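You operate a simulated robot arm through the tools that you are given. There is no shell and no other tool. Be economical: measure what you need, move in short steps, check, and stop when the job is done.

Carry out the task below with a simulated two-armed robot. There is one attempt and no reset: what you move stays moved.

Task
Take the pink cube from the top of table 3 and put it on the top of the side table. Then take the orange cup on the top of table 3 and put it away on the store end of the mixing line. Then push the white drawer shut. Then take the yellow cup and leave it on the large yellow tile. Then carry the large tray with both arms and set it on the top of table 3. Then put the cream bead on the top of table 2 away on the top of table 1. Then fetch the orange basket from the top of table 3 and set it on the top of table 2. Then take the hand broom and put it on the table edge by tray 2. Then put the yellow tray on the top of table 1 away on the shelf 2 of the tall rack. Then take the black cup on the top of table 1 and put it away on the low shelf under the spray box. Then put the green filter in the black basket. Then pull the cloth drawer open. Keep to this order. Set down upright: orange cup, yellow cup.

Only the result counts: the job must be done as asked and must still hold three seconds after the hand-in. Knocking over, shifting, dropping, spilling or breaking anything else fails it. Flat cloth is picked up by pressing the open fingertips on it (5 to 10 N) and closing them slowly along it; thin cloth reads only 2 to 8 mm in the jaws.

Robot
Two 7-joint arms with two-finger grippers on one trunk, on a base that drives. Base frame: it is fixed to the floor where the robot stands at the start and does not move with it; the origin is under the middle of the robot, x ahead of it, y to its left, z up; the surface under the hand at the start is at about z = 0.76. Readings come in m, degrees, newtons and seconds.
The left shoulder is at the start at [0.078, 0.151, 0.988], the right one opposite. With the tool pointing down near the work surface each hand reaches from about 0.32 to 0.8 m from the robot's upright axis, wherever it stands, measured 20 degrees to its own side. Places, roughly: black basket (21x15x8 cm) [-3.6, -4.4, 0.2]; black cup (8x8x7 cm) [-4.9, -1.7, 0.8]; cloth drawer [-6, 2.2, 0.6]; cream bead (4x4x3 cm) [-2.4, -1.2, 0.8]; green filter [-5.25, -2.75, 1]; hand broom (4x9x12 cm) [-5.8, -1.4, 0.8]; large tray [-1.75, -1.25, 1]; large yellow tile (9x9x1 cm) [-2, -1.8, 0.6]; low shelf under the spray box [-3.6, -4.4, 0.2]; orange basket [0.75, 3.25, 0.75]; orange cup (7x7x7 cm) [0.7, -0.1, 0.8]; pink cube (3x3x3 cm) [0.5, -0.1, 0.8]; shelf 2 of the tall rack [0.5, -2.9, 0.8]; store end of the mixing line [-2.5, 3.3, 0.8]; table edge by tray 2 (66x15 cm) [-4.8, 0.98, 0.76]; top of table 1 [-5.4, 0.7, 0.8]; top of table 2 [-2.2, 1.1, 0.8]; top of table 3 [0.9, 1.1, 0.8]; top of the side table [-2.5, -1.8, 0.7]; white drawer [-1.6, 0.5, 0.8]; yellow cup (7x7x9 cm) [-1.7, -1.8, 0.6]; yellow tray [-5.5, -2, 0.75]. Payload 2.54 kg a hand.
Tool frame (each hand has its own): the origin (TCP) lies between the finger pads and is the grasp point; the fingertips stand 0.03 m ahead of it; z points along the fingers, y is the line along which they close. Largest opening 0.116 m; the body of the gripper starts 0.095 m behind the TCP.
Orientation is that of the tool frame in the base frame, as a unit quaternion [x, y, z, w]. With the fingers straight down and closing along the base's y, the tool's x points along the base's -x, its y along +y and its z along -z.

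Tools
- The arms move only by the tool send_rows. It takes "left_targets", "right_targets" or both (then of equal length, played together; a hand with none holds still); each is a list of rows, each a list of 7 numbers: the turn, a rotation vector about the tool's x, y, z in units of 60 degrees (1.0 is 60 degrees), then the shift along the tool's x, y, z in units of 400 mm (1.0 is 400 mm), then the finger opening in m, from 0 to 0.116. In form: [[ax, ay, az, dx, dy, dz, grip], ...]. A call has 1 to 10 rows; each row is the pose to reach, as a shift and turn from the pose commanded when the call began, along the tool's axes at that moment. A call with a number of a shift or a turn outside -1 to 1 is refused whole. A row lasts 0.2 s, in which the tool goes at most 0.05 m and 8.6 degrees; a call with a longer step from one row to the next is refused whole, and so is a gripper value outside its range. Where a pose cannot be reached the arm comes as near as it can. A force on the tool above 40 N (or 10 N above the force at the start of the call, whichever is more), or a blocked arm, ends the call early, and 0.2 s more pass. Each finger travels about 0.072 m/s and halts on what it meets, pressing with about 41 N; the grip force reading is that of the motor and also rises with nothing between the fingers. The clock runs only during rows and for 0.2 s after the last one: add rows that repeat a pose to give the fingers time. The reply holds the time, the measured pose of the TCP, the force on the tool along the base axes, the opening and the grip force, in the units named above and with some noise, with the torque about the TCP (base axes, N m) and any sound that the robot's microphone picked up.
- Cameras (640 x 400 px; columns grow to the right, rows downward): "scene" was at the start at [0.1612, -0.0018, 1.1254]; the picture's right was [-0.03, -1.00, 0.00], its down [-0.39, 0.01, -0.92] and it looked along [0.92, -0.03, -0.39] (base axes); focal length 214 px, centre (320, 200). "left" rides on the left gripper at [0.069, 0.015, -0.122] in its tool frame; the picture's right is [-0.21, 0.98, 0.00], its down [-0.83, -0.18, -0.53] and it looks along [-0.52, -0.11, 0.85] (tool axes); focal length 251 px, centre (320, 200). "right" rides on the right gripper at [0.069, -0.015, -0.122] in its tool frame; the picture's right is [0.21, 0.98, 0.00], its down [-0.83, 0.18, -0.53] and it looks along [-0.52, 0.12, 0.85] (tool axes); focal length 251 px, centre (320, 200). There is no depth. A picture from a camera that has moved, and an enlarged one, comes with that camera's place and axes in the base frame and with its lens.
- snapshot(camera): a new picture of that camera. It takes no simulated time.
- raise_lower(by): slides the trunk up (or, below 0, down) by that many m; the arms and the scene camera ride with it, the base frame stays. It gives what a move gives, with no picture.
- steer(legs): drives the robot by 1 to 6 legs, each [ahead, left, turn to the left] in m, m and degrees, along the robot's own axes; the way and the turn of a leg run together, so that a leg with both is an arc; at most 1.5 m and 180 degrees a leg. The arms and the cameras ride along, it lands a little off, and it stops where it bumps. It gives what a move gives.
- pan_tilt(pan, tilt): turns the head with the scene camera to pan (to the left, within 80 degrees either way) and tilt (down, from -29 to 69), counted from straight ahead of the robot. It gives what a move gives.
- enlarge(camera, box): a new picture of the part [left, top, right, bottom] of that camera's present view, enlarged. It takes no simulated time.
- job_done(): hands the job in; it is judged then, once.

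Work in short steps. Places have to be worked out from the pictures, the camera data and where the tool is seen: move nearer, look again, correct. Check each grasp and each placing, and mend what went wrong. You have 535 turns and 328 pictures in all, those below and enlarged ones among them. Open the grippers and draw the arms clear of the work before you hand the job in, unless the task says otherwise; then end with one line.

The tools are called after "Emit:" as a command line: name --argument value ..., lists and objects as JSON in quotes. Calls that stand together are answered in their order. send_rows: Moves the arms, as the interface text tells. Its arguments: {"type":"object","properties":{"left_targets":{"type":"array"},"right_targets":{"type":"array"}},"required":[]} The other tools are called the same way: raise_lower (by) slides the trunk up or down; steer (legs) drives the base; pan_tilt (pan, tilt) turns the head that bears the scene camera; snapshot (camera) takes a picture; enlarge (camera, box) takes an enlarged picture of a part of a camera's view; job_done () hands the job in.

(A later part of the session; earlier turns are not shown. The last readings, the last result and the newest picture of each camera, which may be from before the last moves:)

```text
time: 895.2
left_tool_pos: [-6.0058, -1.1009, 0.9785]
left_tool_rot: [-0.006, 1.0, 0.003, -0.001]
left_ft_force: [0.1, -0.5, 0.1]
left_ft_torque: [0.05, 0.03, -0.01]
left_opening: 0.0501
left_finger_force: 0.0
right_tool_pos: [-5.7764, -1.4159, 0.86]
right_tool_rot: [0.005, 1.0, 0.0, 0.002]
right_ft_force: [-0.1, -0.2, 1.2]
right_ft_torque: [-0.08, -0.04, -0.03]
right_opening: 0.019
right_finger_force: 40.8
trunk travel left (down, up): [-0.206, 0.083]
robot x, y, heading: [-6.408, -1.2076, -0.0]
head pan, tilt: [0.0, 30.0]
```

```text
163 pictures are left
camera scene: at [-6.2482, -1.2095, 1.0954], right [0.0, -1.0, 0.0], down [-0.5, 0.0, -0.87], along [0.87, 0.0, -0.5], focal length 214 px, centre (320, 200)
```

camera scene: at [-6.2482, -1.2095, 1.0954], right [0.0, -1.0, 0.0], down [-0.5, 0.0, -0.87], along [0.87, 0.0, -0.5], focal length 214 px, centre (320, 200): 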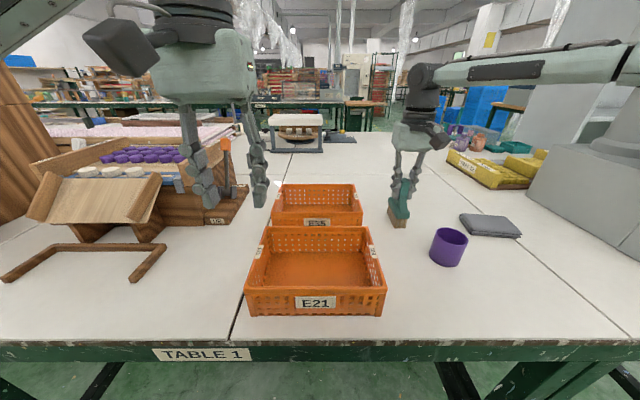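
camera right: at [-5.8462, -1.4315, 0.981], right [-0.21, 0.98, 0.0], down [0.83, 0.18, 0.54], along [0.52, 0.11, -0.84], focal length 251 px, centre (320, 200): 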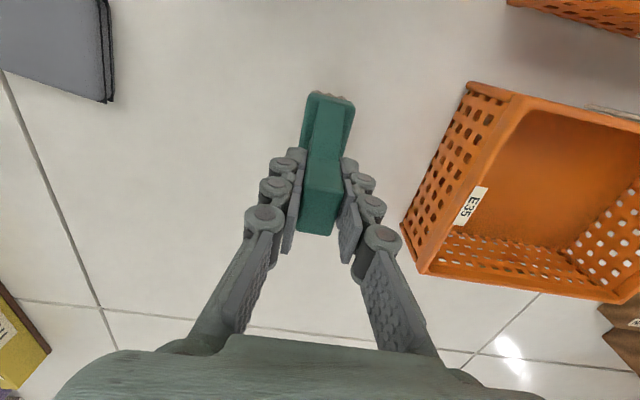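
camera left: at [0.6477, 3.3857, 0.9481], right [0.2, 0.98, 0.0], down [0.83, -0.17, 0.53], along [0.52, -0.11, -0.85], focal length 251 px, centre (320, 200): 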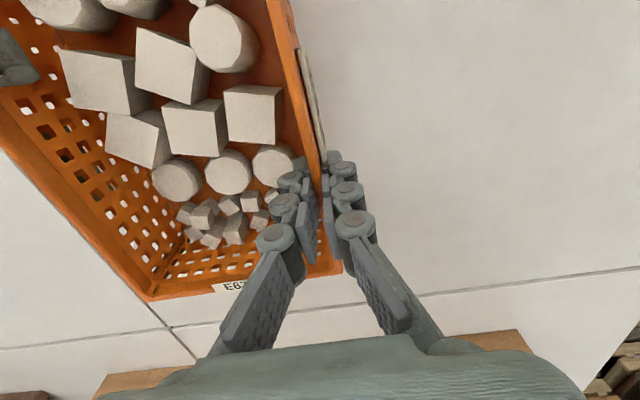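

Gripped at 19 mm. Lift straight up and raise the trunk.

Emit:
send_rows --right_targets '[[0, 0, 0, 0, 0, -0.08, 0.008], [0, 0, 0, 0, 0, -0.18, 0.008], [0, 0, 0, 0, 0, -0.28, 0.008], [0, 0, 0, 0.1, 0, -0.32, 0.008], [0, 0, 0, 0.2, 0, -0.36, 0.008], [0, 0, 0, 0.3, 0, -0.4, 0.008]]'

Emit:
raise_lower --by 0.08

Emit:
snapshot --camera "right"

```text
time: 896.6
left_tool_pos: [-6.006, -1.1011, 0.978]
left_tool_rot: [-0.007, 1.0, 0.002, -0.001]
left_ft_force: [0.5, -0.2, -0.1]
left_ft_torque: [0.0, 0.01, 0.0]
left_opening: 0.0501
left_finger_force: 0.2
right_tool_pos: [-5.8977, -1.414, 1.0219]
right_tool_rot: [0.005, 1.0, 0.001, 0.002]
right_ft_force: [0.6, 0.9, -1.9]
right_ft_torque: [0.01, -0.02, -0.02]
right_opening: 0.0189
right_finger_force: 40.7
right hand out of reach, approached as far as the arm can: row 3
trunk travel left (down, up): [-0.206, 0.083]
robot x, y, heading: [-6.4058, -1.2088, -0.2]
head pan, tilt: [0.0, 30.0]
```

```text
time: 897.8
left_tool_pos: [-6.005, -1.1016, 1.0574]
left_tool_rot: [-0.006, 1.0, 0.001, -0.001]
left_ft_force: [-0.1, -0.2, 0.7]
left_ft_torque: [-0.03, -0.01, 0.02]
left_opening: 0.0499
left_finger_force: 0.0
right_tool_pos: [-5.8941, -1.4137, 1.1012]
right_tool_rot: [0.005, 1.0, 0.001, 0.001]
right_ft_force: [-0.5, -0.8, -1.2]
right_ft_torque: [0.0, -0.03, 0.01]
right_opening: 0.0192
right_finger_force: 40.9
trunk travel left (down, up): [-0.286, 0.003]
robot x, y, heading: [-6.4038, -1.2098, 0.0]
head pan, tilt: [0.0, 30.0]
```

```text
162 pictures are left
camera right: at [-5.9647, -1.43, 1.2217], right [-0.21, 0.98, 0.0], down [0.83, 0.17, 0.54], along [0.52, 0.11, -0.84], focal length 251 px, centre (320, 200)
```

right: 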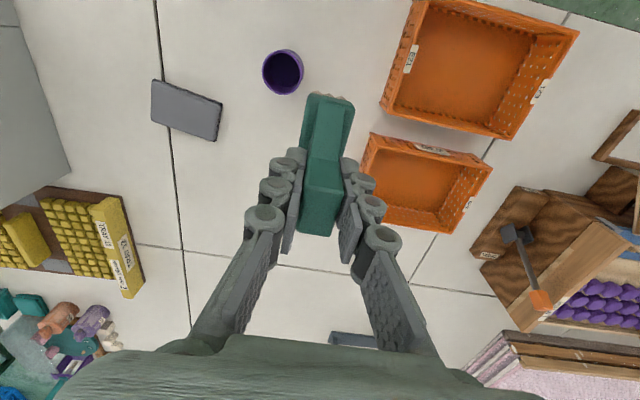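

The broom is held. I'll back away and look south to find the way around table 1's south end.

Emit:
steer --legs '[[-0.4, 0, 0], [0, 0, -60]]'

Emit:
pan_tilt --pan 0 --tilt 15

Emit:
snapshot --camera "scene"

```text
time: 903.0
left_tool_pos: [-6.5141, -1.4997, 1.0591]
left_tool_rot: [0.486, 0.874, 0.002, 0.001]
left_ft_force: [-0.2, -0.7, 0.5]
left_ft_torque: [-0.02, 0.01, -0.02]
left_opening: 0.0498
left_finger_force: 0.1
right_tool_pos: [-6.7271, -1.7545, 1.0999]
right_tool_rot: [0.496, 0.868, 0.0, 0.001]
right_ft_force: [0.5, -0.6, -0.9]
right_ft_torque: [0.0, -0.01, -0.04]
right_opening: 0.0189
right_finger_force: 41.0
trunk travel left (down, up): [-0.286, 0.003]
robot x, y, heading: [-6.8181, -1.2096, -59.1]
head pan, tilt: [0.0, 30.0]
```

```text
time: 903.8
left_tool_pos: [-6.5151, -1.4999, 1.0582]
left_tool_rot: [0.487, 0.874, 0.003, 0.0]
left_ft_force: [-0.6, -0.1, -1.3]
left_ft_torque: [0.0, -0.02, 0.01]
left_opening: 0.05
left_finger_force: 0.1
right_tool_pos: [-6.7267, -1.755, 1.1004]
right_tool_rot: [0.495, 0.869, -0.001, 0.0]
right_ft_force: [0.0, 0.1, -2.2]
right_ft_torque: [0.01, -0.02, -0.02]
right_opening: 0.0189
right_finger_force: 41.2
trunk travel left (down, up): [-0.286, 0.003]
robot x, y, heading: [-6.8164, -1.2152, -59.0]
head pan, tilt: [0.0, 15.0]
```

```text
161 pictures are left
camera scene: at [-6.7327, -1.3492, 1.1995], right [-0.86, -0.52, 0.0], down [-0.13, 0.22, -0.97], along [0.5, -0.83, -0.26], focal length 214 px, centre (320, 200)
```

scene: 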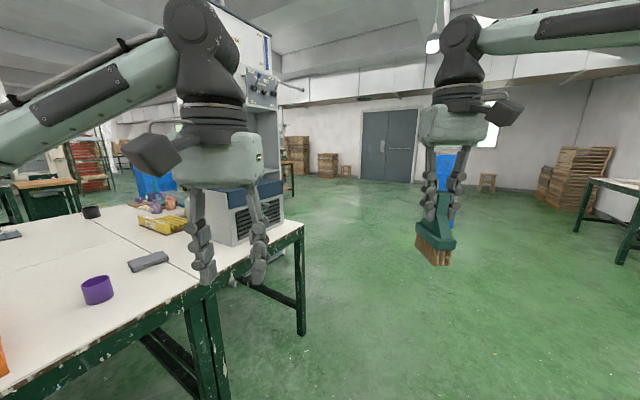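

The way south is clear. Route: down to y≈-3.45, east to x≈-4.5, north-east to the aisle.

Emit:
steer --legs '[[0, 0, -31], [1.15, 0, 0], [1.1, 0, 0], [0, 0, 90]]'

Emit:
snapshot --camera "scene"

```text
time: 920.3
left_tool_pos: [-6.4618, -3.3527, 1.058]
left_tool_rot: [0.006, 1.0, 0.001, -0.001]
left_ft_force: [0.4, 0.2, -0.4]
left_ft_torque: [0.01, -0.01, 0.0]
left_opening: 0.0499
left_finger_force: 0.1
right_tool_pos: [-6.3607, -3.6679, 1.101]
right_tool_rot: [0.017, 1.0, 0.0, 0.002]
right_ft_force: [1.0, 0.4, -0.9]
right_ft_torque: [-0.01, -0.01, -0.01]
right_opening: 0.0189
right_finger_force: 40.7
trunk travel left (down, up): [-0.286, 0.003]
robot x, y, heading: [-6.8635, -3.4492, -1.4]
head pan, tilt: [0.0, 15.0]
```

```text
160 pictures are left
camera scene: at [-6.7045, -3.4545, 1.1995], right [-0.03, -1.0, 0.0], down [-0.26, 0.01, -0.97], along [0.97, -0.03, -0.26], focal length 214 px, centre (320, 200)
```

scene: 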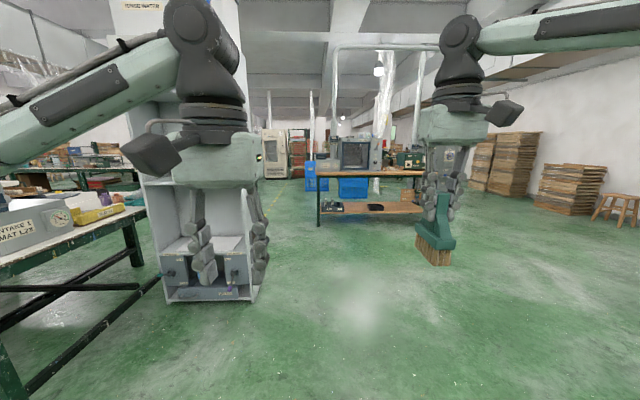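

That white cabinet opens to the west, which is useful later for the green filter. Continue east, then up the aisle to y≈0.95 and face table 1.

Emit:
steer --legs '[[1.3, 0.05, 1.4], [1.25, 0, 0], [0, 0.85, 0], [0.45, 0, 0], [0, 1.4, 0], [0, 1.4, 0]]'

Emit:
steer --legs '[[0, 0.75, 0], [0, 0, 180]]'

Emit:
pan_tilt --pan 0 --tilt 30

Emit:
snapshot --camera "scene"

```text
time: 926.2
left_tool_pos: [-5.2493, -3.3323, 1.0732]
left_tool_rot: [-0.013, 1.0, 0.009, 0.013]
left_ft_force: [0.2, -0.7, -0.5]
left_ft_torque: [0.03, 0.0, -0.05]
left_opening: 0.0501
left_finger_force: 0.0
right_tool_pos: [-5.14, -3.6472, 1.1081]
right_tool_rot: [0.002, 1.0, 0.007, 0.01]
right_ft_force: [-0.1, -0.3, -1.6]
right_ft_torque: [0.0, 0.03, -0.01]
right_opening: 0.0188
right_finger_force: 41.4
trunk travel left (down, up): [-0.286, 0.003]
robot x, y, heading: [-5.6376, -3.4297, 0.1]
head pan, tilt: [0.0, 15.0]
stopped in leg 1: the robot was blocked; the commanded pose is now the measured one
```

```text
time: 927.0
left_tool_pos: [-5.2493, -3.3331, 1.0727]
left_tool_rot: [-0.014, 1.0, 0.007, 0.014]
left_ft_force: [0.2, 0.3, -0.8]
left_ft_torque: [-0.02, 0.0, 0.03]
left_opening: 0.0498
left_finger_force: 0.0
right_tool_pos: [-5.1394, -3.6456, 1.1057]
right_tool_rot: [0.001, 1.0, 0.006, 0.008]
right_ft_force: [0.4, 0.3, -2.1]
right_ft_torque: [0.01, 0.03, 0.03]
right_opening: 0.0186
right_finger_force: 40.8
trunk travel left (down, up): [-0.286, 0.003]
robot x, y, heading: [-5.637, -3.4341, -0.1]
head pan, tilt: [0.0, 15.0]
stopped in leg 1: the robot was blocked; the commanded pose is now the measured one
```

```text
time: 927.8
left_tool_pos: [-5.2479, -3.3323, 1.0736]
left_tool_rot: [-0.012, 1.0, 0.008, 0.015]
left_ft_force: [0.9, -0.8, 1.1]
left_ft_torque: [0.0, -0.04, 0.02]
left_opening: 0.0499
left_finger_force: 0.0
right_tool_pos: [-5.1399, -3.6461, 1.1065]
right_tool_rot: [0.001, 1.0, 0.008, 0.01]
right_ft_force: [-0.2, 0.2, -1.0]
right_ft_torque: [0.0, 0.03, 0.0]
right_opening: 0.0188
right_finger_force: 40.9
trunk travel left (down, up): [-0.286, 0.003]
robot x, y, heading: [-5.6409, -3.4293, 0.0]
head pan, tilt: [0.0, 30.0]
```

```text
159 pictures are left
camera scene: at [-5.4936, -3.4447, 1.1779], right [0.0, -1.0, -0.02], down [-0.48, 0.01, -0.87], along [0.88, 0.01, -0.48], focal length 214 px, centre (320, 200)
```

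scene: 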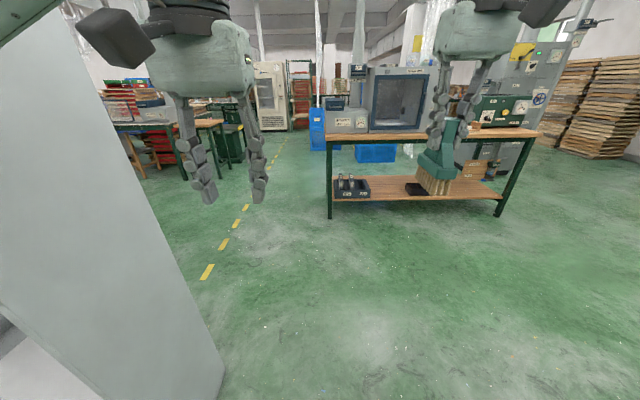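

The left elbow is touching the cabinet's side. Move right away from it first.

Emit:
steer --legs '[[0, -0.35, 0]]'

Emit:
pan_tilt --pan 60 --tilt 10

Emit:
snapshot --camera "scene"

```text
time: 931.7
left_tool_pos: [-5.2333, -3.6701, 1.0623]
left_tool_rot: [-0.013, 1.0, 0.0, 0.004]
left_ft_force: [0.2, 0.3, 0.3]
left_ft_torque: [-0.01, -0.02, 0.0]
left_opening: 0.0501
left_finger_force: 0.0
right_tool_pos: [-5.124, -3.9835, 1.1014]
right_tool_rot: [0.001, 1.0, 0.0, 0.001]
right_ft_force: [-0.4, -0.3, -2.4]
right_ft_torque: [0.03, 0.03, 0.01]
right_opening: 0.019
right_finger_force: 41.5
trunk travel left (down, up): [-0.286, 0.003]
robot x, y, heading: [-5.6407, -3.7815, 0.1]
head pan, tilt: [0.0, 30.0]
```

```text
time: 933.0
left_tool_pos: [-5.2332, -3.6702, 1.0628]
left_tool_rot: [-0.012, 1.0, 0.0, 0.003]
left_ft_force: [-0.3, -0.4, 0.4]
left_ft_torque: [-0.02, 0.01, -0.01]
left_opening: 0.05
left_finger_force: 0.1
right_tool_pos: [-5.1234, -3.9831, 1.1004]
right_tool_rot: [0.002, 1.0, 0.0, 0.0]
right_ft_force: [-0.3, -0.4, -0.9]
right_ft_torque: [0.01, -0.03, -0.02]
right_opening: 0.0191
right_finger_force: 40.7
trunk travel left (down, up): [-0.286, 0.003]
robot x, y, heading: [-5.6376, -3.7844, 0.2]
head pan, tilt: [60.0, 10.0]
```

```text
158 pictures are left
camera scene: at [-5.5206, -3.6998, 1.2076], right [0.87, -0.5, 0.0], down [-0.09, -0.15, -0.98], along [0.49, 0.85, -0.17], focal length 214 px, centre (320, 200)
```

scene: 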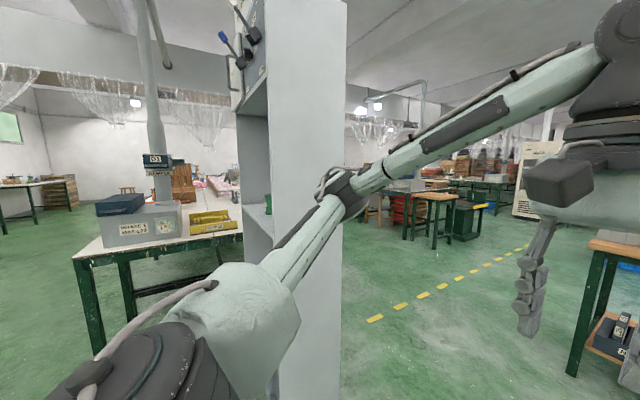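

The cabinet looks unmoved. Continue east at this offset, then north.

Emit:
steer --legs '[[1.4, 0, 0], [0, 1.2, 0], [0.42, 0, 0], [0, 1.4, 0], [0, 1.4, 0], [0, 0.75, 0]]'

Emit:
pan_tilt --pan 0 --tilt 30

```text
time: 939.5
left_tool_pos: [-3.8704, -3.6724, 1.0629]
left_tool_rot: [-0.009, 1.0, 0.001, 0.004]
left_ft_force: [-0.5, -0.5, -0.4]
left_ft_torque: [0.01, 0.02, 0.01]
left_opening: 0.0495
left_finger_force: 0.1
right_tool_pos: [-3.7659, -3.9875, 1.1005]
right_tool_rot: [0.004, 1.0, -0.003, -0.004]
right_ft_force: [-0.2, -0.1, -1.3]
right_ft_torque: [0.05, -0.14, 0.0]
right_opening: 0.0188
right_finger_force: 40.9
trunk travel left (down, up): [-0.286, 0.003]
robot x, y, heading: [-4.2744, -3.7806, -0.1]
head pan, tilt: [60.0, 10.0]
stopped in leg 1: the force on the tool passed its limit at 50 N (the readings are from after the stop); the commanded pose is now the measured one
```

```text
time: 940.8
left_tool_pos: [-3.8697, -3.6728, 1.0622]
left_tool_rot: [-0.008, 1.0, 0.001, 0.004]
left_ft_force: [0.1, 0.0, 0.1]
left_ft_torque: [-0.03, -0.01, -0.01]
left_opening: 0.0499
left_finger_force: 0.1
right_tool_pos: [-3.7667, -3.9874, 1.101]
right_tool_rot: [0.003, 1.0, -0.001, -0.003]
right_ft_force: [-2.3, 0.0, -2.5]
right_ft_torque: [-0.05, -0.23, 0.06]
right_opening: 0.0189
right_finger_force: 41.1
trunk travel left (down, up): [-0.286, 0.003]
robot x, y, heading: [-4.2729, -3.7808, -0.4]
head pan, tilt: [0.0, 30.0]
```

The broom hand touched the spray box. Back off and look.

Emit:
steer --legs '[[-0.15, 0, 0]]'

Emit:
snapshot --camera "scene"

Emit:
snapshot --camera "right"

```text
time: 942.2
left_tool_pos: [-4.0213, -3.6715, 1.0639]
left_tool_rot: [-0.01, 1.0, 0.0, 0.003]
left_ft_force: [-0.7, 0.0, -0.1]
left_ft_torque: [0.0, -0.02, -0.02]
left_opening: 0.05
left_finger_force: 0.1
right_tool_pos: [-3.9156, -3.9857, 1.1017]
right_tool_rot: [0.002, 1.0, -0.001, -0.003]
right_ft_force: [-0.9, 0.5, -1.4]
right_ft_torque: [-0.01, -0.04, -0.02]
right_opening: 0.0192
right_finger_force: 40.8
trunk travel left (down, up): [-0.286, 0.003]
robot x, y, heading: [-4.4239, -3.7854, -0.3]
head pan, tilt: [0.0, 30.0]
```

```text
157 pictures are left
camera scene: at [-4.2649, -3.7805, 1.1755], right [0.0, -1.0, 0.0], down [-0.5, 0.0, -0.87], along [0.87, 0.0, -0.5], focal length 214 px, centre (320, 200)
```

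scene: 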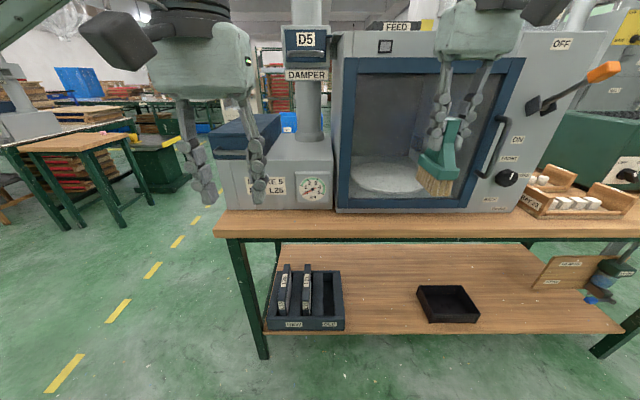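

```text
156 pictures are left
camera right: at [-3.9846, -4.0015, 1.223], right [-0.21, 0.98, 0.0], down [0.83, 0.18, 0.53], along [0.52, 0.11, -0.85], focal length 251 px, centre (320, 200)
```

right: 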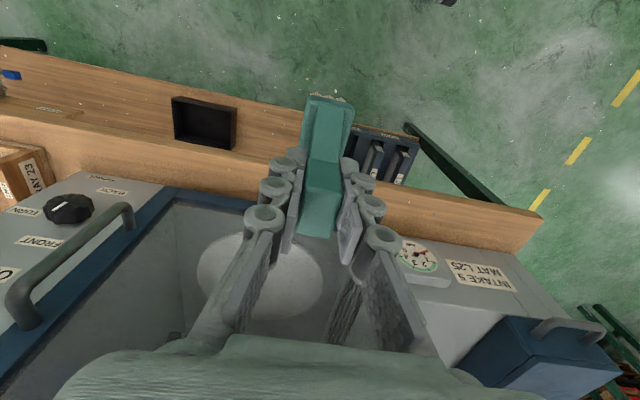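

The broom is still held and the spray box unmoved. Now north from here.

Emit:
steer --legs '[[0, 1.2, 0.3], [0.55, 0, 0], [0, 1.4, 0], [0, 1.4, 0], [0, 0.75, 0]]'

Emit:
steer --legs '[[0, 0, 180]]'

Emit:
snapshot --camera "scene"

```text
time: 990.3
left_tool_pos: [-3.5337, 1.0831, 1.0613]
left_tool_rot: [-0.028, 1.0, 0.0, 0.003]
left_ft_force: [-0.8, 0.3, -0.5]
left_ft_torque: [0.04, 0.01, 0.0]
left_opening: 0.0501
left_finger_force: 0.1
right_tool_pos: [-3.4168, 0.7728, 1.1014]
right_tool_rot: [-0.016, 1.0, -0.002, -0.003]
right_ft_force: [-0.1, -0.1, -1.7]
right_ft_torque: [-0.02, 0.01, -0.02]
right_opening: 0.0189
right_finger_force: 40.7
trunk travel left (down, up): [-0.286, 0.003]
robot x, y, heading: [-3.9349, 0.9581, 1.6]
head pan, tilt: [0.0, 30.0]
```

```text
time: 998.4
left_tool_pos: [-4.3254, 0.8167, 1.0623]
left_tool_rot: [0.999, 0.049, -0.002, 0.001]
left_ft_force: [-0.2, 0.3, -0.8]
left_ft_torque: [-0.02, -0.01, 0.0]
left_opening: 0.0502
left_finger_force: 0.0
right_tool_pos: [-4.4552, 1.123, 1.1017]
right_tool_rot: [0.999, 0.036, 0.004, -0.002]
right_ft_force: [-1.1, 0.0, -1.2]
right_ft_torque: [0.0, -0.02, -0.03]
right_opening: 0.0193
right_finger_force: 41.2
trunk travel left (down, up): [-0.286, 0.003]
robot x, y, heading: [-3.9339, 0.9554, -175.9]
head pan, tilt: [0.0, 30.0]
```

```text
155 pictures are left
camera scene: at [-4.0904, 0.9474, 1.1753], right [-0.08, 1.0, 0.0], down [0.5, 0.04, -0.87], along [-0.86, -0.07, -0.5], focal length 214 px, centre (320, 200)
```

scene: 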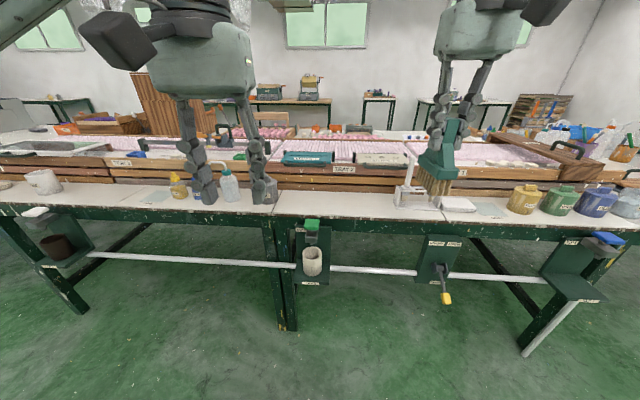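

The free edge strip in front of TRAY 2 is centred near [-4.81, 0.98], matching the hint. Square up and bring the right hand over it.

Emit:
steer --legs '[[0, 0, -4.1], [0, 0.18, 0], [0.3, 0, 0]]'

Emit:
snapshot --camera "right"

Emit:
snapshot --camera "scene"

```text
time: 1002.9
left_tool_pos: [-4.6374, 0.6619, 1.0635]
left_tool_rot: [1.0, 0.013, -0.003, 0.0]
left_ft_force: [-0.3, -0.2, 0.1]
left_ft_torque: [0.03, -0.05, 0.01]
left_opening: 0.05
left_finger_force: 0.0
right_tool_pos: [-4.7449, 0.9762, 1.1018]
right_tool_rot: [1.0, 0.0, 0.004, -0.002]
right_ft_force: [-0.5, 0.1, -2.3]
right_ft_torque: [0.0, -0.05, 0.01]
right_opening: 0.019
right_finger_force: 41.3
trunk travel left (down, up): [-0.286, 0.003]
robot x, y, heading: [-4.2365, 0.7758, -179.7]
head pan, tilt: [0.0, 30.0]
```

```text
154 pictures are left
camera right: at [-4.6751, 0.9897, 1.2223], right [0.22, -0.98, 0.0], down [-0.83, -0.18, 0.53], along [-0.52, -0.11, -0.85], focal length 251 px, centre (320, 200)
```

right: 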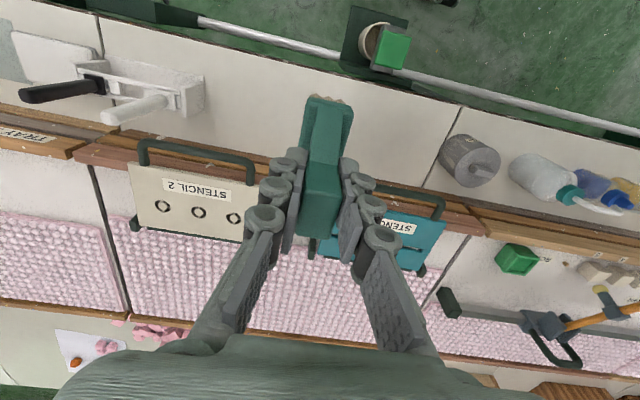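

```text
153 pictures are left
camera scene: at [-4.3929, 0.7752, 1.1752], right [0.0, 1.0, 0.0], down [0.5, 0.0, -0.87], along [-0.87, 0.0, -0.5], focal length 214 px, centre (320, 200)
```

scene: 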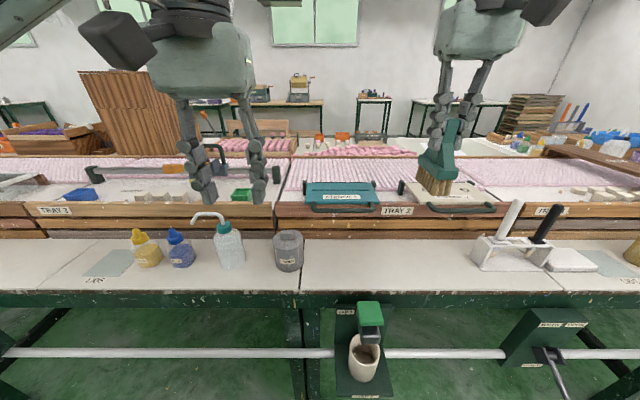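

The spot between the gray jar and the stand is free. Move to x≈-4.815 and lower to just above contact.

Emit:
send_rows --right_targets '[[0, 0, 0, -0.06, -0.005, 0.05, 0.008], [0, 0, 0, -0.12, -0.01, 0.13, 0.008], [0, 0, 0, -0.175, -0.01, 0.22, 0.008], [0, 0, 0, -0.175, -0.01, 0.32, 0.008], [0, 0, 0, -0.175, -0.01, 0.42, 0.008], [0, 0, 0, -0.175, -0.01, 0.52, 0.008], [0, 0, 0, -0.175, -0.01, 0.58, 0.008]]'

Emit:
snapshot --camera "scene"

Emit:
snapshot --camera "right"

```text
time: 1004.5
left_tool_pos: [-4.6372, 0.6619, 1.062]
left_tool_rot: [1.0, 0.013, -0.002, 0.0]
left_ft_force: [0.4, -0.1, 0.7]
left_ft_torque: [0.01, 0.01, -0.02]
left_opening: 0.05
left_finger_force: 0.0
right_tool_pos: [-4.8117, 0.9804, 0.8665]
right_tool_rot: [1.0, 0.001, 0.004, -0.003]
right_ft_force: [0.3, -0.2, -1.4]
right_ft_torque: [0.0, 0.0, -0.02]
right_opening: 0.019
right_finger_force: 41.1
trunk travel left (down, up): [-0.286, 0.003]
robot x, y, heading: [-4.2325, 0.7729, -179.9]
head pan, tilt: [0.0, 30.0]
```

```text
152 pictures are left
camera scene: at [-4.3926, 0.7753, 1.1753], right [0.0, 1.0, 0.0], down [0.5, 0.0, -0.87], along [-0.87, 0.0, -0.5], focal length 214 px, centre (320, 200)
```

scene: 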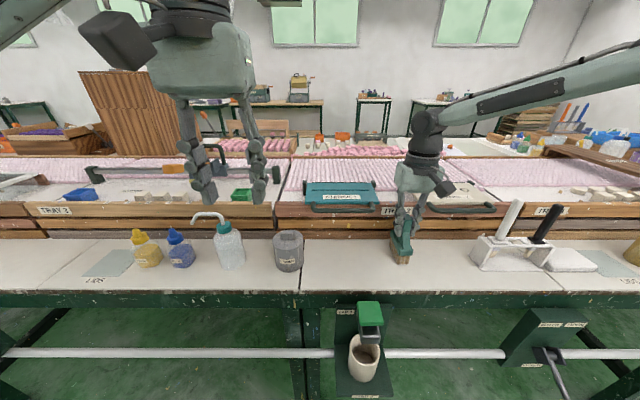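

```text
151 pictures are left
camera right: at [-4.7432, 0.9943, 0.9884], right [0.22, -0.98, 0.0], down [-0.83, -0.18, 0.53], along [-0.52, -0.11, -0.85], focal length 251 px, centre (320, 200)
```

right: 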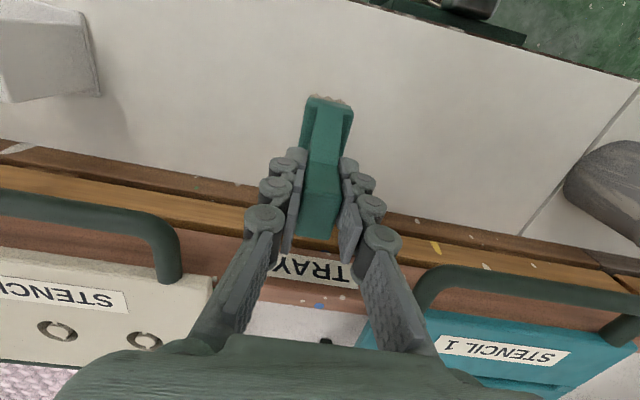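

Good clearance on both sides. Creep down to contact.

Emit:
send_rows --right_targets '[[0, 0, 0, 0, 0, 0.008, 0.008], [0, 0, 0, 0, 0, 0.014, 0.008], [0, 0, 0, 0, 0, 0.019, 0.008]]'

```text
time: 1005.3
left_tool_pos: [-4.6367, 0.6613, 1.0624]
left_tool_rot: [1.0, 0.014, -0.003, 0.0]
left_ft_force: [-0.5, -0.2, -1.4]
left_ft_torque: [0.05, -0.04, 0.03]
left_opening: 0.0503
left_finger_force: 0.1
right_tool_pos: [-4.8115, 0.9798, 0.8616]
right_tool_rot: [1.0, 0.0, 0.004, -0.002]
right_ft_force: [1.3, 0.4, -0.1]
right_ft_torque: [0.03, 0.03, -0.07]
right_opening: 0.0188
right_finger_force: 40.9
trunk travel left (down, up): [-0.286, 0.003]
robot x, y, heading: [-4.2366, 0.7716, -179.8]
head pan, tilt: [0.0, 30.0]
```

Emit:
send_rows --right_targets '[[0, 0, 0, 0, 0, 0.005, 0.008], [0, 0, 0, 0, 0, 0.01, 0.008]]'

```text
time: 1005.9
left_tool_pos: [-4.6367, 0.662, 1.0642]
left_tool_rot: [1.0, 0.012, -0.004, 0.0]
left_ft_force: [0.3, -0.4, 0.2]
left_ft_torque: [0.0, 0.0, -0.02]
left_opening: 0.0499
left_finger_force: 0.1
right_tool_pos: [-4.8109, 0.9794, 0.8597]
right_tool_rot: [1.0, 0.0, 0.001, -0.001]
right_ft_force: [5.3, 2.6, 20.0]
right_ft_torque: [0.17, 0.39, -0.1]
right_opening: 0.0192
right_finger_force: 41.1
trunk travel left (down, up): [-0.286, 0.003]
robot x, y, heading: [-4.2346, 0.7739, -179.8]
head pan, tilt: [0.0, 30.0]
```

Firm contact. Ease 1 mm, open slowly, and lift away.

Emit:
send_rows --right_targets '[[0, 0, 0, 0, 0, -0.005, 0.012], [0, 0, 0, 0, 0, -0.005, 0.025], [0, 0, 0, 0, 0, -0.005, 0.04], [0, 0, 0, 0, 0, -0.005, 0.05], [0, 0, 0, 0, 0, -0.1, 0.05], [0, 0, 0, 0, 0, -0.2, 0.05], [0, 0, 0, 0, 0, -0.3, 0.05], [0, 0, 0, 0.05, 0, -0.4, 0.05], [0, 0, 0, 0.1, 0, -0.5, 0.05]]'

Emit:
snapshot --camera "scene"

```text
time: 1007.9
left_tool_pos: [-4.6358, 0.6624, 1.0631]
left_tool_rot: [1.0, 0.014, -0.004, 0.001]
left_ft_force: [0.2, -0.7, -0.5]
left_ft_torque: [0.0, 0.04, -0.03]
left_opening: 0.0502
left_finger_force: 0.0
right_tool_pos: [-4.7721, 0.9803, 1.0591]
right_tool_rot: [1.0, 0.0, 0.004, -0.002]
right_ft_force: [0.1, 0.1, -0.3]
right_ft_torque: [0.02, 0.0, -0.01]
right_opening: 0.0502
right_finger_force: 0.1
trunk travel left (down, up): [-0.286, 0.003]
robot x, y, heading: [-4.233, 0.7696, -179.8]
head pan, tilt: [0.0, 30.0]
```

```text
150 pictures are left
camera scene: at [-4.3916, 0.775, 1.1754], right [0.0, 1.0, 0.0], down [0.5, 0.0, -0.87], along [-0.87, 0.0, -0.5], focal length 214 px, centre (320, 200)
```

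scene: 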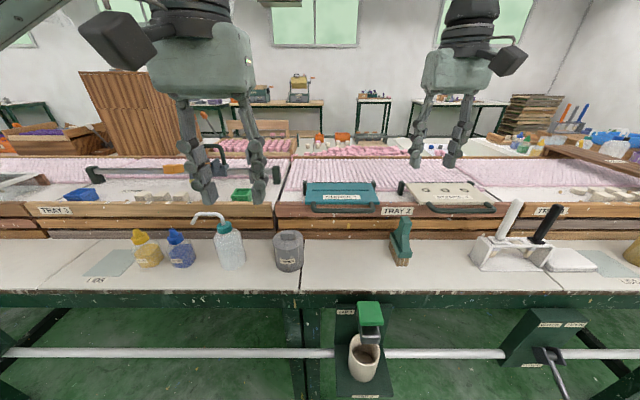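

The broom stands at the edge by tray 2. Next is the yellow tray near table 1's south end. I'll retract the hands and go round by the south to inspect it.

Emit:
send_rows --right_targets '[[0, 0, 0, 0.1, 0, 0, 0.05], [0, 0, 0, 0.2, 0, 0, 0.05], [0, 0, 0, 0.3, 0, 0, 0.05], [0, 0, 0, 0.4, 0, 0, 0.05]]'

Emit:
steer --legs '[[-0.4, 0, 0], [0, 1.4, 0], [0, 1.3, 0], [0, 0, 180]]'

Emit:
steer --legs '[[0, -0.75, 0], [-0.55, 0, 0], [0, -1.15, 0], [-1.3, 0, 0], [0, 0, 90]]'

Emit:
snapshot --camera "scene"

```text
time: 1008.9
left_tool_pos: [-4.6359, 0.6615, 1.0646]
left_tool_rot: [1.0, 0.012, -0.003, 0.0]
left_ft_force: [0.4, 0.6, -0.6]
left_ft_torque: [-0.01, 0.0, 0.0]
left_opening: 0.05
left_finger_force: 0.0
right_tool_pos: [-4.6124, 0.9809, 1.0578]
right_tool_rot: [1.0, 0.0, 0.003, -0.001]
right_ft_force: [0.1, 0.5, -0.1]
right_ft_torque: [-0.04, -0.01, 0.02]
right_opening: 0.05
right_finger_force: 0.0
trunk travel left (down, up): [-0.286, 0.003]
robot x, y, heading: [-4.2352, 0.7739, -179.9]
head pan, tilt: [0.0, 30.0]
```

```text
time: 1044.5
left_tool_pos: [-3.4396, -1.8159, 1.0627]
left_tool_rot: [-0.013, 1.0, 0.0, 0.003]
left_ft_force: [-0.2, -0.3, 0.2]
left_ft_torque: [-0.04, -0.04, 0.0]
left_opening: 0.0498
left_finger_force: 0.0
right_tool_pos: [-3.4633, -2.1356, 1.0587]
right_tool_rot: [-0.001, 1.0, -0.001, -0.004]
right_ft_force: [-0.5, 0.8, -0.7]
right_ft_torque: [0.01, -0.01, 0.03]
right_opening: 0.0501
right_finger_force: 0.0
trunk travel left (down, up): [-0.286, 0.003]
robot x, y, heading: [-3.8416, -1.9314, 0.3]
head pan, tilt: [0.0, 30.0]
```

```text
time: 1076.0
left_tool_pos: [-5.8027, -3.4409, 1.0613]
left_tool_rot: [0.73, -0.684, -0.002, -0.003]
left_ft_force: [-0.7, -0.2, 0.2]
left_ft_torque: [0.01, -0.02, 0.0]
left_opening: 0.0501
left_finger_force: 0.1
right_tool_pos: [-5.4836, -3.4548, 1.0577]
right_tool_rot: [0.72, -0.693, 0.003, 0.001]
right_ft_force: [0.0, 0.8, -0.1]
right_ft_torque: [-0.05, 0.0, 0.0]
right_opening: 0.05
right_finger_force: 0.0
trunk travel left (down, up): [-0.286, 0.003]
robot x, y, heading: [-5.6747, -3.8401, 92.4]
head pan, tilt: [0.0, 30.0]
```

```text
149 pictures are left
camera scene: at [-5.6816, -3.6802, 1.1753], right [1.0, 0.04, 0.0], down [0.02, -0.5, -0.87], along [-0.03, 0.87, -0.5], focal length 214 px, centre (320, 200)
```

scene: 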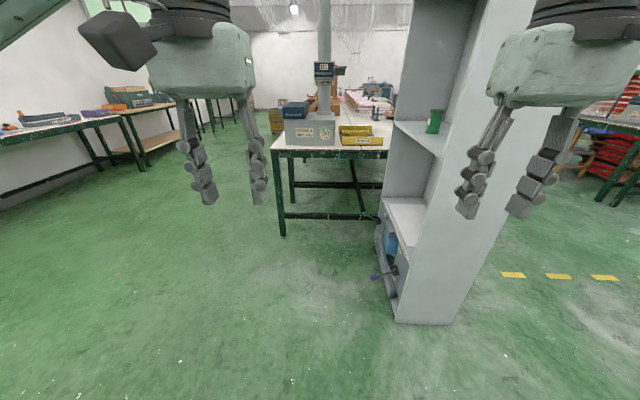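

Table 1's south end: the machine is at left, the yellow tray at right just beyond the cabinet. Zoom.

Emit:
enlarge --camera "scene" --box '[260, 50, 450, 170]'

```text
3.33 times, centred on (355, 110) of scene
camera zoom: at [-5.6816, -3.6802, 1.1753], right [1.0, 0.04, 0.0], down [0.02, -0.5, -0.87], along [-0.03, 0.87, -0.5], focal length 715 px, centre (203, 500)
```

zoom: 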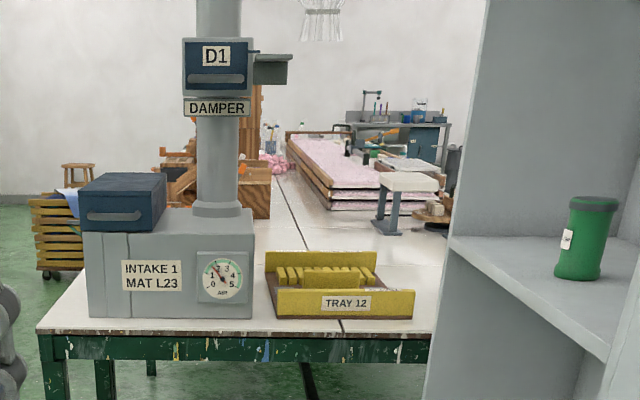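

The tray (TRAY 12) has yellow boards at its south and north ends and something in its centre. I'll move nearer on the left, clear of the cabinet, to inspect.

Emit:
steer --legs '[[0, 0.18, -2.4], [1.05, 0, 0]]'

Emit:
pan_tilt --pan -25 --tilt 35

Emit:
snapshot --camera "scene"

Emit:
snapshot --camera "right"

```text
time: 1083.4
left_tool_pos: [-5.9816, -2.3849, 1.0619]
left_tool_rot: [0.72, -0.694, -0.003, -0.002]
left_ft_force: [0.1, 0.1, -0.8]
left_ft_torque: [-0.01, -0.02, 0.01]
left_opening: 0.05
left_finger_force: 0.1
right_tool_pos: [-5.6621, -2.4057, 1.0584]
right_tool_rot: [0.711, -0.703, 0.004, 0.001]
right_ft_force: [0.4, -0.3, 0.9]
right_ft_torque: [-0.01, 0.01, 0.0]
right_opening: 0.0502
right_finger_force: 0.1
trunk travel left (down, up): [-0.286, 0.003]
robot x, y, heading: [-5.863, -2.7824, 91.0]
head pan, tilt: [0.0, 30.0]
```

```text
time: 1084.3
left_tool_pos: [-5.9814, -2.3848, 1.0621]
left_tool_rot: [0.72, -0.694, -0.003, -0.002]
left_ft_force: [0.0, 0.0, -0.2]
left_ft_torque: [-0.02, -0.01, -0.01]
left_opening: 0.0499
left_finger_force: 0.0
right_tool_pos: [-5.6634, -2.4055, 1.0582]
right_tool_rot: [0.712, -0.703, 0.003, 0.001]
right_ft_force: [0.4, 0.2, 0.6]
right_ft_torque: [-0.05, 0.01, -0.01]
right_opening: 0.0499
right_finger_force: 0.1
trunk travel left (down, up): [-0.286, 0.003]
robot x, y, heading: [-5.8635, -2.786, 90.7]
head pan, tilt: [-25.0, 35.0]
```

```text
147 pictures are left
camera scene: at [-5.8289, -2.6368, 1.1676], right [0.91, -0.41, 0.0], down [-0.23, -0.52, -0.82], along [0.33, 0.75, -0.57], focal length 214 px, centre (320, 200)
```

scene: 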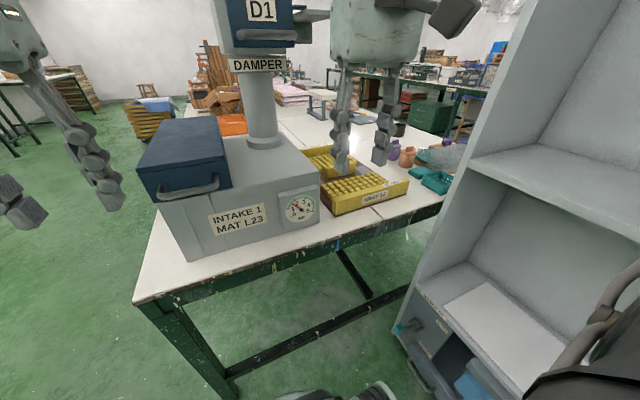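

```text
146 pictures are left
camera right: at [-5.6463, -2.475, 1.1795], right [-0.97, -0.23, 0.0], down [-0.19, 0.83, 0.53], along [-0.12, 0.51, -0.85], focal length 251 px, centre (320, 200)
```

right: 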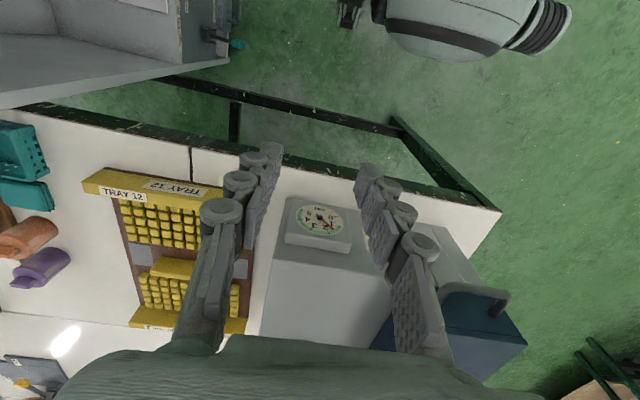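

There's a central raised bar in the tray, probably its handle. Zoom in on it.

Emit:
enlarge --camera "right" --box '[70, 150, 270, 340]'

Emit:
enlarge --camera "scene" --box '[290, 120, 450, 220]'

```text
2.11 times, centred on (170, 245) of right
camera zoom: at [-5.6463, -2.475, 1.1795], right [-0.97, -0.23, 0.0], down [-0.19, 0.83, 0.53], along [-0.12, 0.51, -0.85], focal length 529 px, centre (636, 105)
```

zoom: 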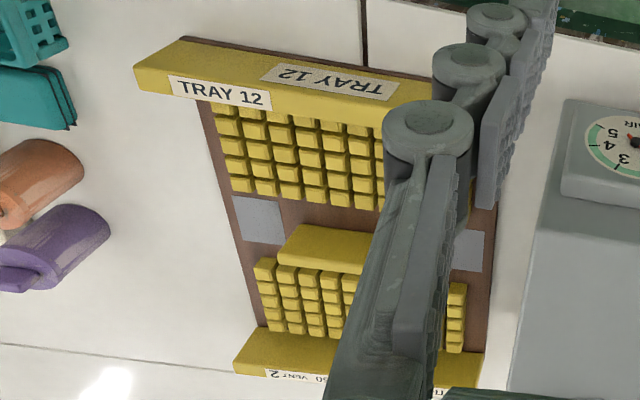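

```text
4.00 times, centred on (370, 170) of scene
camera zoom: at [-5.8289, -2.6368, 1.1676], right [0.91, -0.41, 0.0], down [-0.23, -0.52, -0.82], along [0.33, 0.75, -0.57], focal length 858 px, centre (120, 320)
```

zoom: 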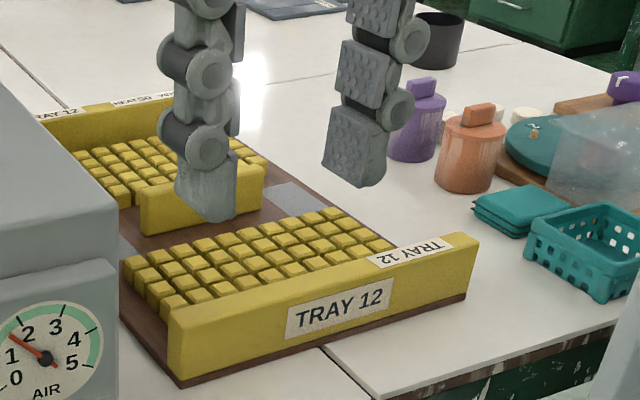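

The tray has a central yellow bar (≈4 cm high) that can be gripped with one hand. I'll tuck the left hand, stand at (-5.75, -2.62), and turn the right wrist -90° so the fingers close along y.

Emit:
send_rows --left_targets '[[0, 0, 0, 0.1, 0.02, -0.05, 0.05], [0, 0, 0, 0.2, 0.04, -0.1, 0.05], [0, 0, 0, 0.3, 0.06, -0.16, 0.05], [0, 0, 0, 0.38, 0.08, -0.22, 0.05]]'

Emit:
send_rows --right_targets '[[0, 0, -0.14, 0, 0, 0, 0.05], [0, 0, -0.28, 0, 0, 0, 0.05], [0, 0, -0.42, 0, 0, 0, 0.05], [0, 0, -0.56, 0, 0, 0, 0.05], [0, 0, -0.7, 0, 0, 0, 0.05], [0, 0, -0.84, 0, 0, 0, 0.05], [0, 0, -0.98, 0, 0, 0, 0.05]]'

Emit:
send_rows --right_targets '[[0, 0, -0.14, 0, 0, 0, 0.05], [0, 0, -0.28, 0, 0, 0, 0.05], [0, 0, -0.42, 0, 0, 0, 0.05], [0, 0, -0.51, 0, 0, 0, 0.05]]'

Emit:
steer --legs '[[0.165, -0.113, -0.7]]'

Emit:
snapshot --camera "scene"

```text
time: 1085.3
left_tool_pos: [-6.0077, -2.5378, 1.1503]
left_tool_rot: [0.721, -0.693, -0.003, -0.002]
left_ft_force: [-0.2, 0.0, 0.4]
left_ft_torque: [0.01, 0.0, -0.03]
left_opening: 0.05
left_finger_force: 0.0
right_tool_pos: [-5.6621, -2.4068, 1.0579]
right_tool_rot: [0.711, -0.703, 0.003, 0.0]
right_ft_force: [0.1, -0.8, -0.1]
right_ft_torque: [0.03, 0.03, -0.01]
right_opening: 0.0497
right_finger_force: 0.0
trunk travel left (down, up): [-0.286, 0.003]
robot x, y, heading: [-5.869, -2.7884, 91.0]
head pan, tilt: [-25.0, 35.0]
```

```text
time: 1086.9
left_tool_pos: [-6.0083, -2.5351, 1.1489]
left_tool_rot: [0.72, -0.694, -0.003, -0.003]
left_ft_force: [0.5, -0.3, 0.0]
left_ft_torque: [0.01, 0.0, 0.0]
left_opening: 0.0498
left_finger_force: 0.0
right_tool_pos: [-5.662, -2.4064, 1.0581]
right_tool_rot: [0.965, -0.262, 0.003, 0.003]
right_ft_force: [-0.8, -0.4, 0.1]
right_ft_torque: [0.0, 0.0, -0.01]
right_opening: 0.0498
right_finger_force: 0.0
trunk travel left (down, up): [-0.286, 0.003]
robot x, y, heading: [-5.8634, -2.7842, 90.8]
head pan, tilt: [-25.0, 35.0]
```

```text
time: 1087.9
left_tool_pos: [-6.0099, -2.5353, 1.1494]
left_tool_rot: [0.72, -0.694, -0.003, -0.003]
left_ft_force: [0.6, 0.3, -0.5]
left_ft_torque: [0.01, -0.02, -0.01]
left_opening: 0.05
left_finger_force: 0.0
right_tool_pos: [-5.6629, -2.4057, 1.058]
right_tool_rot: [1.0, 0.002, 0.002, 0.004]
right_ft_force: [-0.6, -0.7, -0.2]
right_ft_torque: [0.0, 0.0, -0.01]
right_opening: 0.05
right_finger_force: 0.1
trunk travel left (down, up): [-0.286, 0.003]
robot x, y, heading: [-5.8624, -2.7859, 90.8]
head pan, tilt: [-25.0, 35.0]
```

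```text
time: 1089.6
left_tool_pos: [-5.895, -2.3698, 1.1499]
left_tool_rot: [0.717, -0.697, -0.002, -0.002]
left_ft_force: [0.0, -0.1, -0.5]
left_ft_torque: [-0.04, 0.01, 0.0]
left_opening: 0.0499
left_finger_force: 0.1
right_tool_pos: [-5.5478, -2.2416, 1.058]
right_tool_rot: [1.0, -0.004, 0.002, 0.004]
right_ft_force: [0.9, 0.0, -0.3]
right_ft_torque: [-0.03, -0.03, -0.03]
right_opening: 0.0502
right_finger_force: 0.1
trunk travel left (down, up): [-0.286, 0.003]
robot x, y, heading: [-5.7526, -2.6183, 90.4]
head pan, tilt: [-25.0, 35.0]
```

```text
143 pictures are left
camera scene: at [-5.7162, -2.4715, 1.1675], right [0.91, -0.42, 0.0], down [-0.24, -0.52, -0.82], along [0.34, 0.74, -0.57], focal length 214 px, centre (320, 200)
```

scene: 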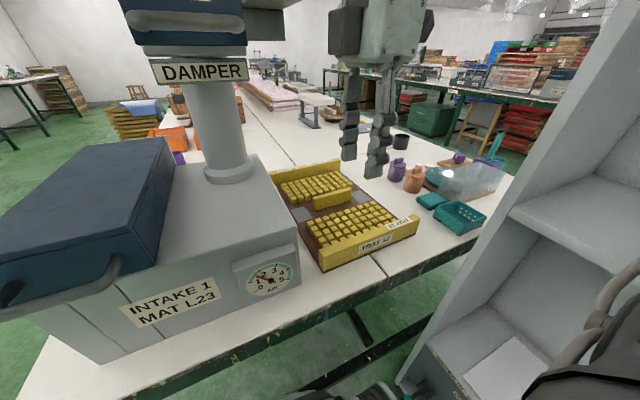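

Clear view: the bar runs along x, centred near [-5.45, -2.0], top z≈0.815. Extend the right hand above it.

Emit:
send_rows --right_targets '[[0, 0, 0, 0.06, -0.1, 0, 0.05], [0, 0, 0, 0.12, -0.2, 0.02, 0.05], [0, 0, 0, 0.18, -0.3, 0.05, 0.05], [0, 0, 0, 0.245, -0.4, 0.08, 0.05], [0, 0, 0, 0.245, -0.5, 0.13, 0.05], [0, 0, 0, 0.245, -0.604, 0.18, 0.05]]'

Emit:
snapshot --camera "right"

Emit:
snapshot --camera "scene"

```text
time: 1091.2
left_tool_pos: [-5.8822, -2.3885, 1.1538]
left_tool_rot: [-0.691, 0.723, 0.009, 0.014]
left_ft_force: [0.9, -1.3, 1.1]
left_ft_torque: [0.09, 0.08, -0.03]
left_opening: 0.05
left_finger_force: 0.1
right_tool_pos: [-5.4024, -2.0486, 1.0278]
right_tool_rot: [0.998, -0.045, 0.0, -0.036]
right_ft_force: [0.0, -0.5, -0.1]
right_ft_torque: [0.0, -0.06, -0.03]
right_opening: 0.0499
right_finger_force: 0.0
trunk travel left (down, up): [-0.286, 0.003]
robot x, y, heading: [-5.7512, -2.625, 86.1]
head pan, tilt: [-25.0, 35.0]
stopped in row 6 (right hand): the arm was blocked; the commanded pose is now the measured one
```

```text
142 pictures are left
camera right: at [-5.3321, -2.0489, 1.1505], right [0.12, -0.99, -0.07], down [-0.84, -0.14, 0.52], along [-0.53, -0.01, -0.85], focal length 251 px, centre (320, 200)
```

right: 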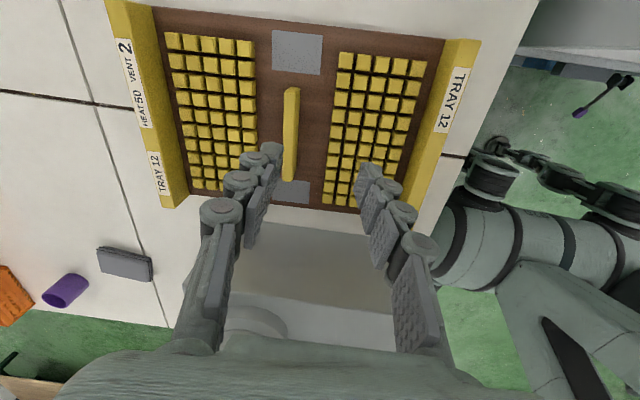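

```text
141 pictures are left
camera scene: at [-5.7114, -2.5037, 1.1707], right [0.88, -0.48, -0.01], down [-0.27, -0.48, -0.83], along [0.4, 0.73, -0.55], focal length 214 px, centre (320, 200)
```

scene: 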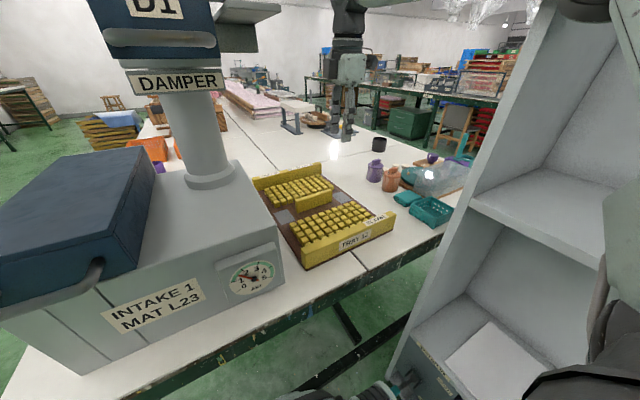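

The right upper arm met the cabinet. Retreat the hand a bit and look to the right.

Emit:
send_rows --right_targets '[[0, 0, 0, -0.06, 0.1, 0, 0.05], [0, 0, 0, -0.12, 0.2, 0, 0.05], [0, 0, 0, -0.18, 0.3, 0, 0.05], [0, 0, 0, -0.24, 0.4, 0, 0.05]]'

Emit:
pan_tilt --pan -75 --tilt 0

Emit:
snapshot --camera "scene"

```text
time: 1092.2
left_tool_pos: [-5.8774, -2.3642, 1.1493]
left_tool_rot: [-0.695, 0.719, 0.002, 0.003]
left_ft_force: [0.2, -0.2, 0.1]
left_ft_torque: [0.0, 0.01, 0.0]
left_opening: 0.0499
left_finger_force: 0.0
right_tool_pos: [-5.5145, -2.1768, 0.9989]
right_tool_rot: [0.999, -0.04, -0.001, -0.013]
right_ft_force: [-0.1, -0.1, -1.2]
right_ft_torque: [0.0, 0.0, 0.01]
right_opening: 0.0498
right_finger_force: 0.1
trunk travel left (down, up): [-0.286, 0.003]
robot x, y, heading: [-5.7548, -2.6188, 86.5]
head pan, tilt: [-25.0, 35.0]
```

```text
time: 1093.4
left_tool_pos: [-5.8787, -2.3644, 1.1511]
left_tool_rot: [-0.694, 0.72, 0.002, 0.002]
left_ft_force: [0.2, 0.6, -0.4]
left_ft_torque: [-0.03, 0.02, 0.0]
left_opening: 0.0499
left_finger_force: 0.0
right_tool_pos: [-5.5151, -2.1763, 0.998]
right_tool_rot: [0.999, -0.04, -0.002, -0.013]
right_ft_force: [-0.1, -0.8, -0.9]
right_ft_torque: [-0.03, -0.01, 0.0]
right_opening: 0.05
right_finger_force: 0.0
trunk travel left (down, up): [-0.286, 0.003]
robot x, y, heading: [-5.7536, -2.6251, 86.9]
head pan, tilt: [-75.0, 0.0]
```

```text
140 pictures are left
camera scene: at [-5.6601, -2.5368, 1.2236], right [0.2, -0.98, 0.0], down [0.0, 0.0, -1.0], along [0.98, 0.2, 0.0], focal length 214 px, centre (320, 200)
```

scene: 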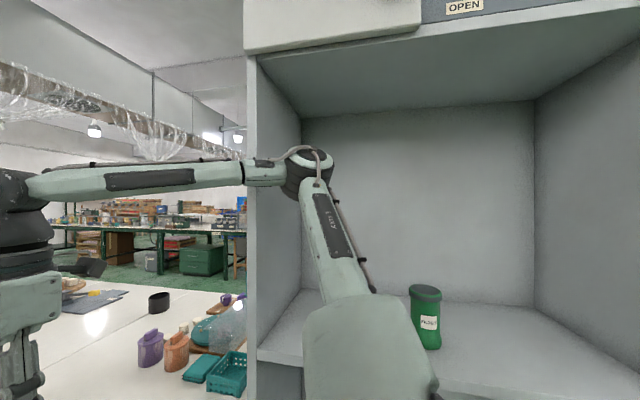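

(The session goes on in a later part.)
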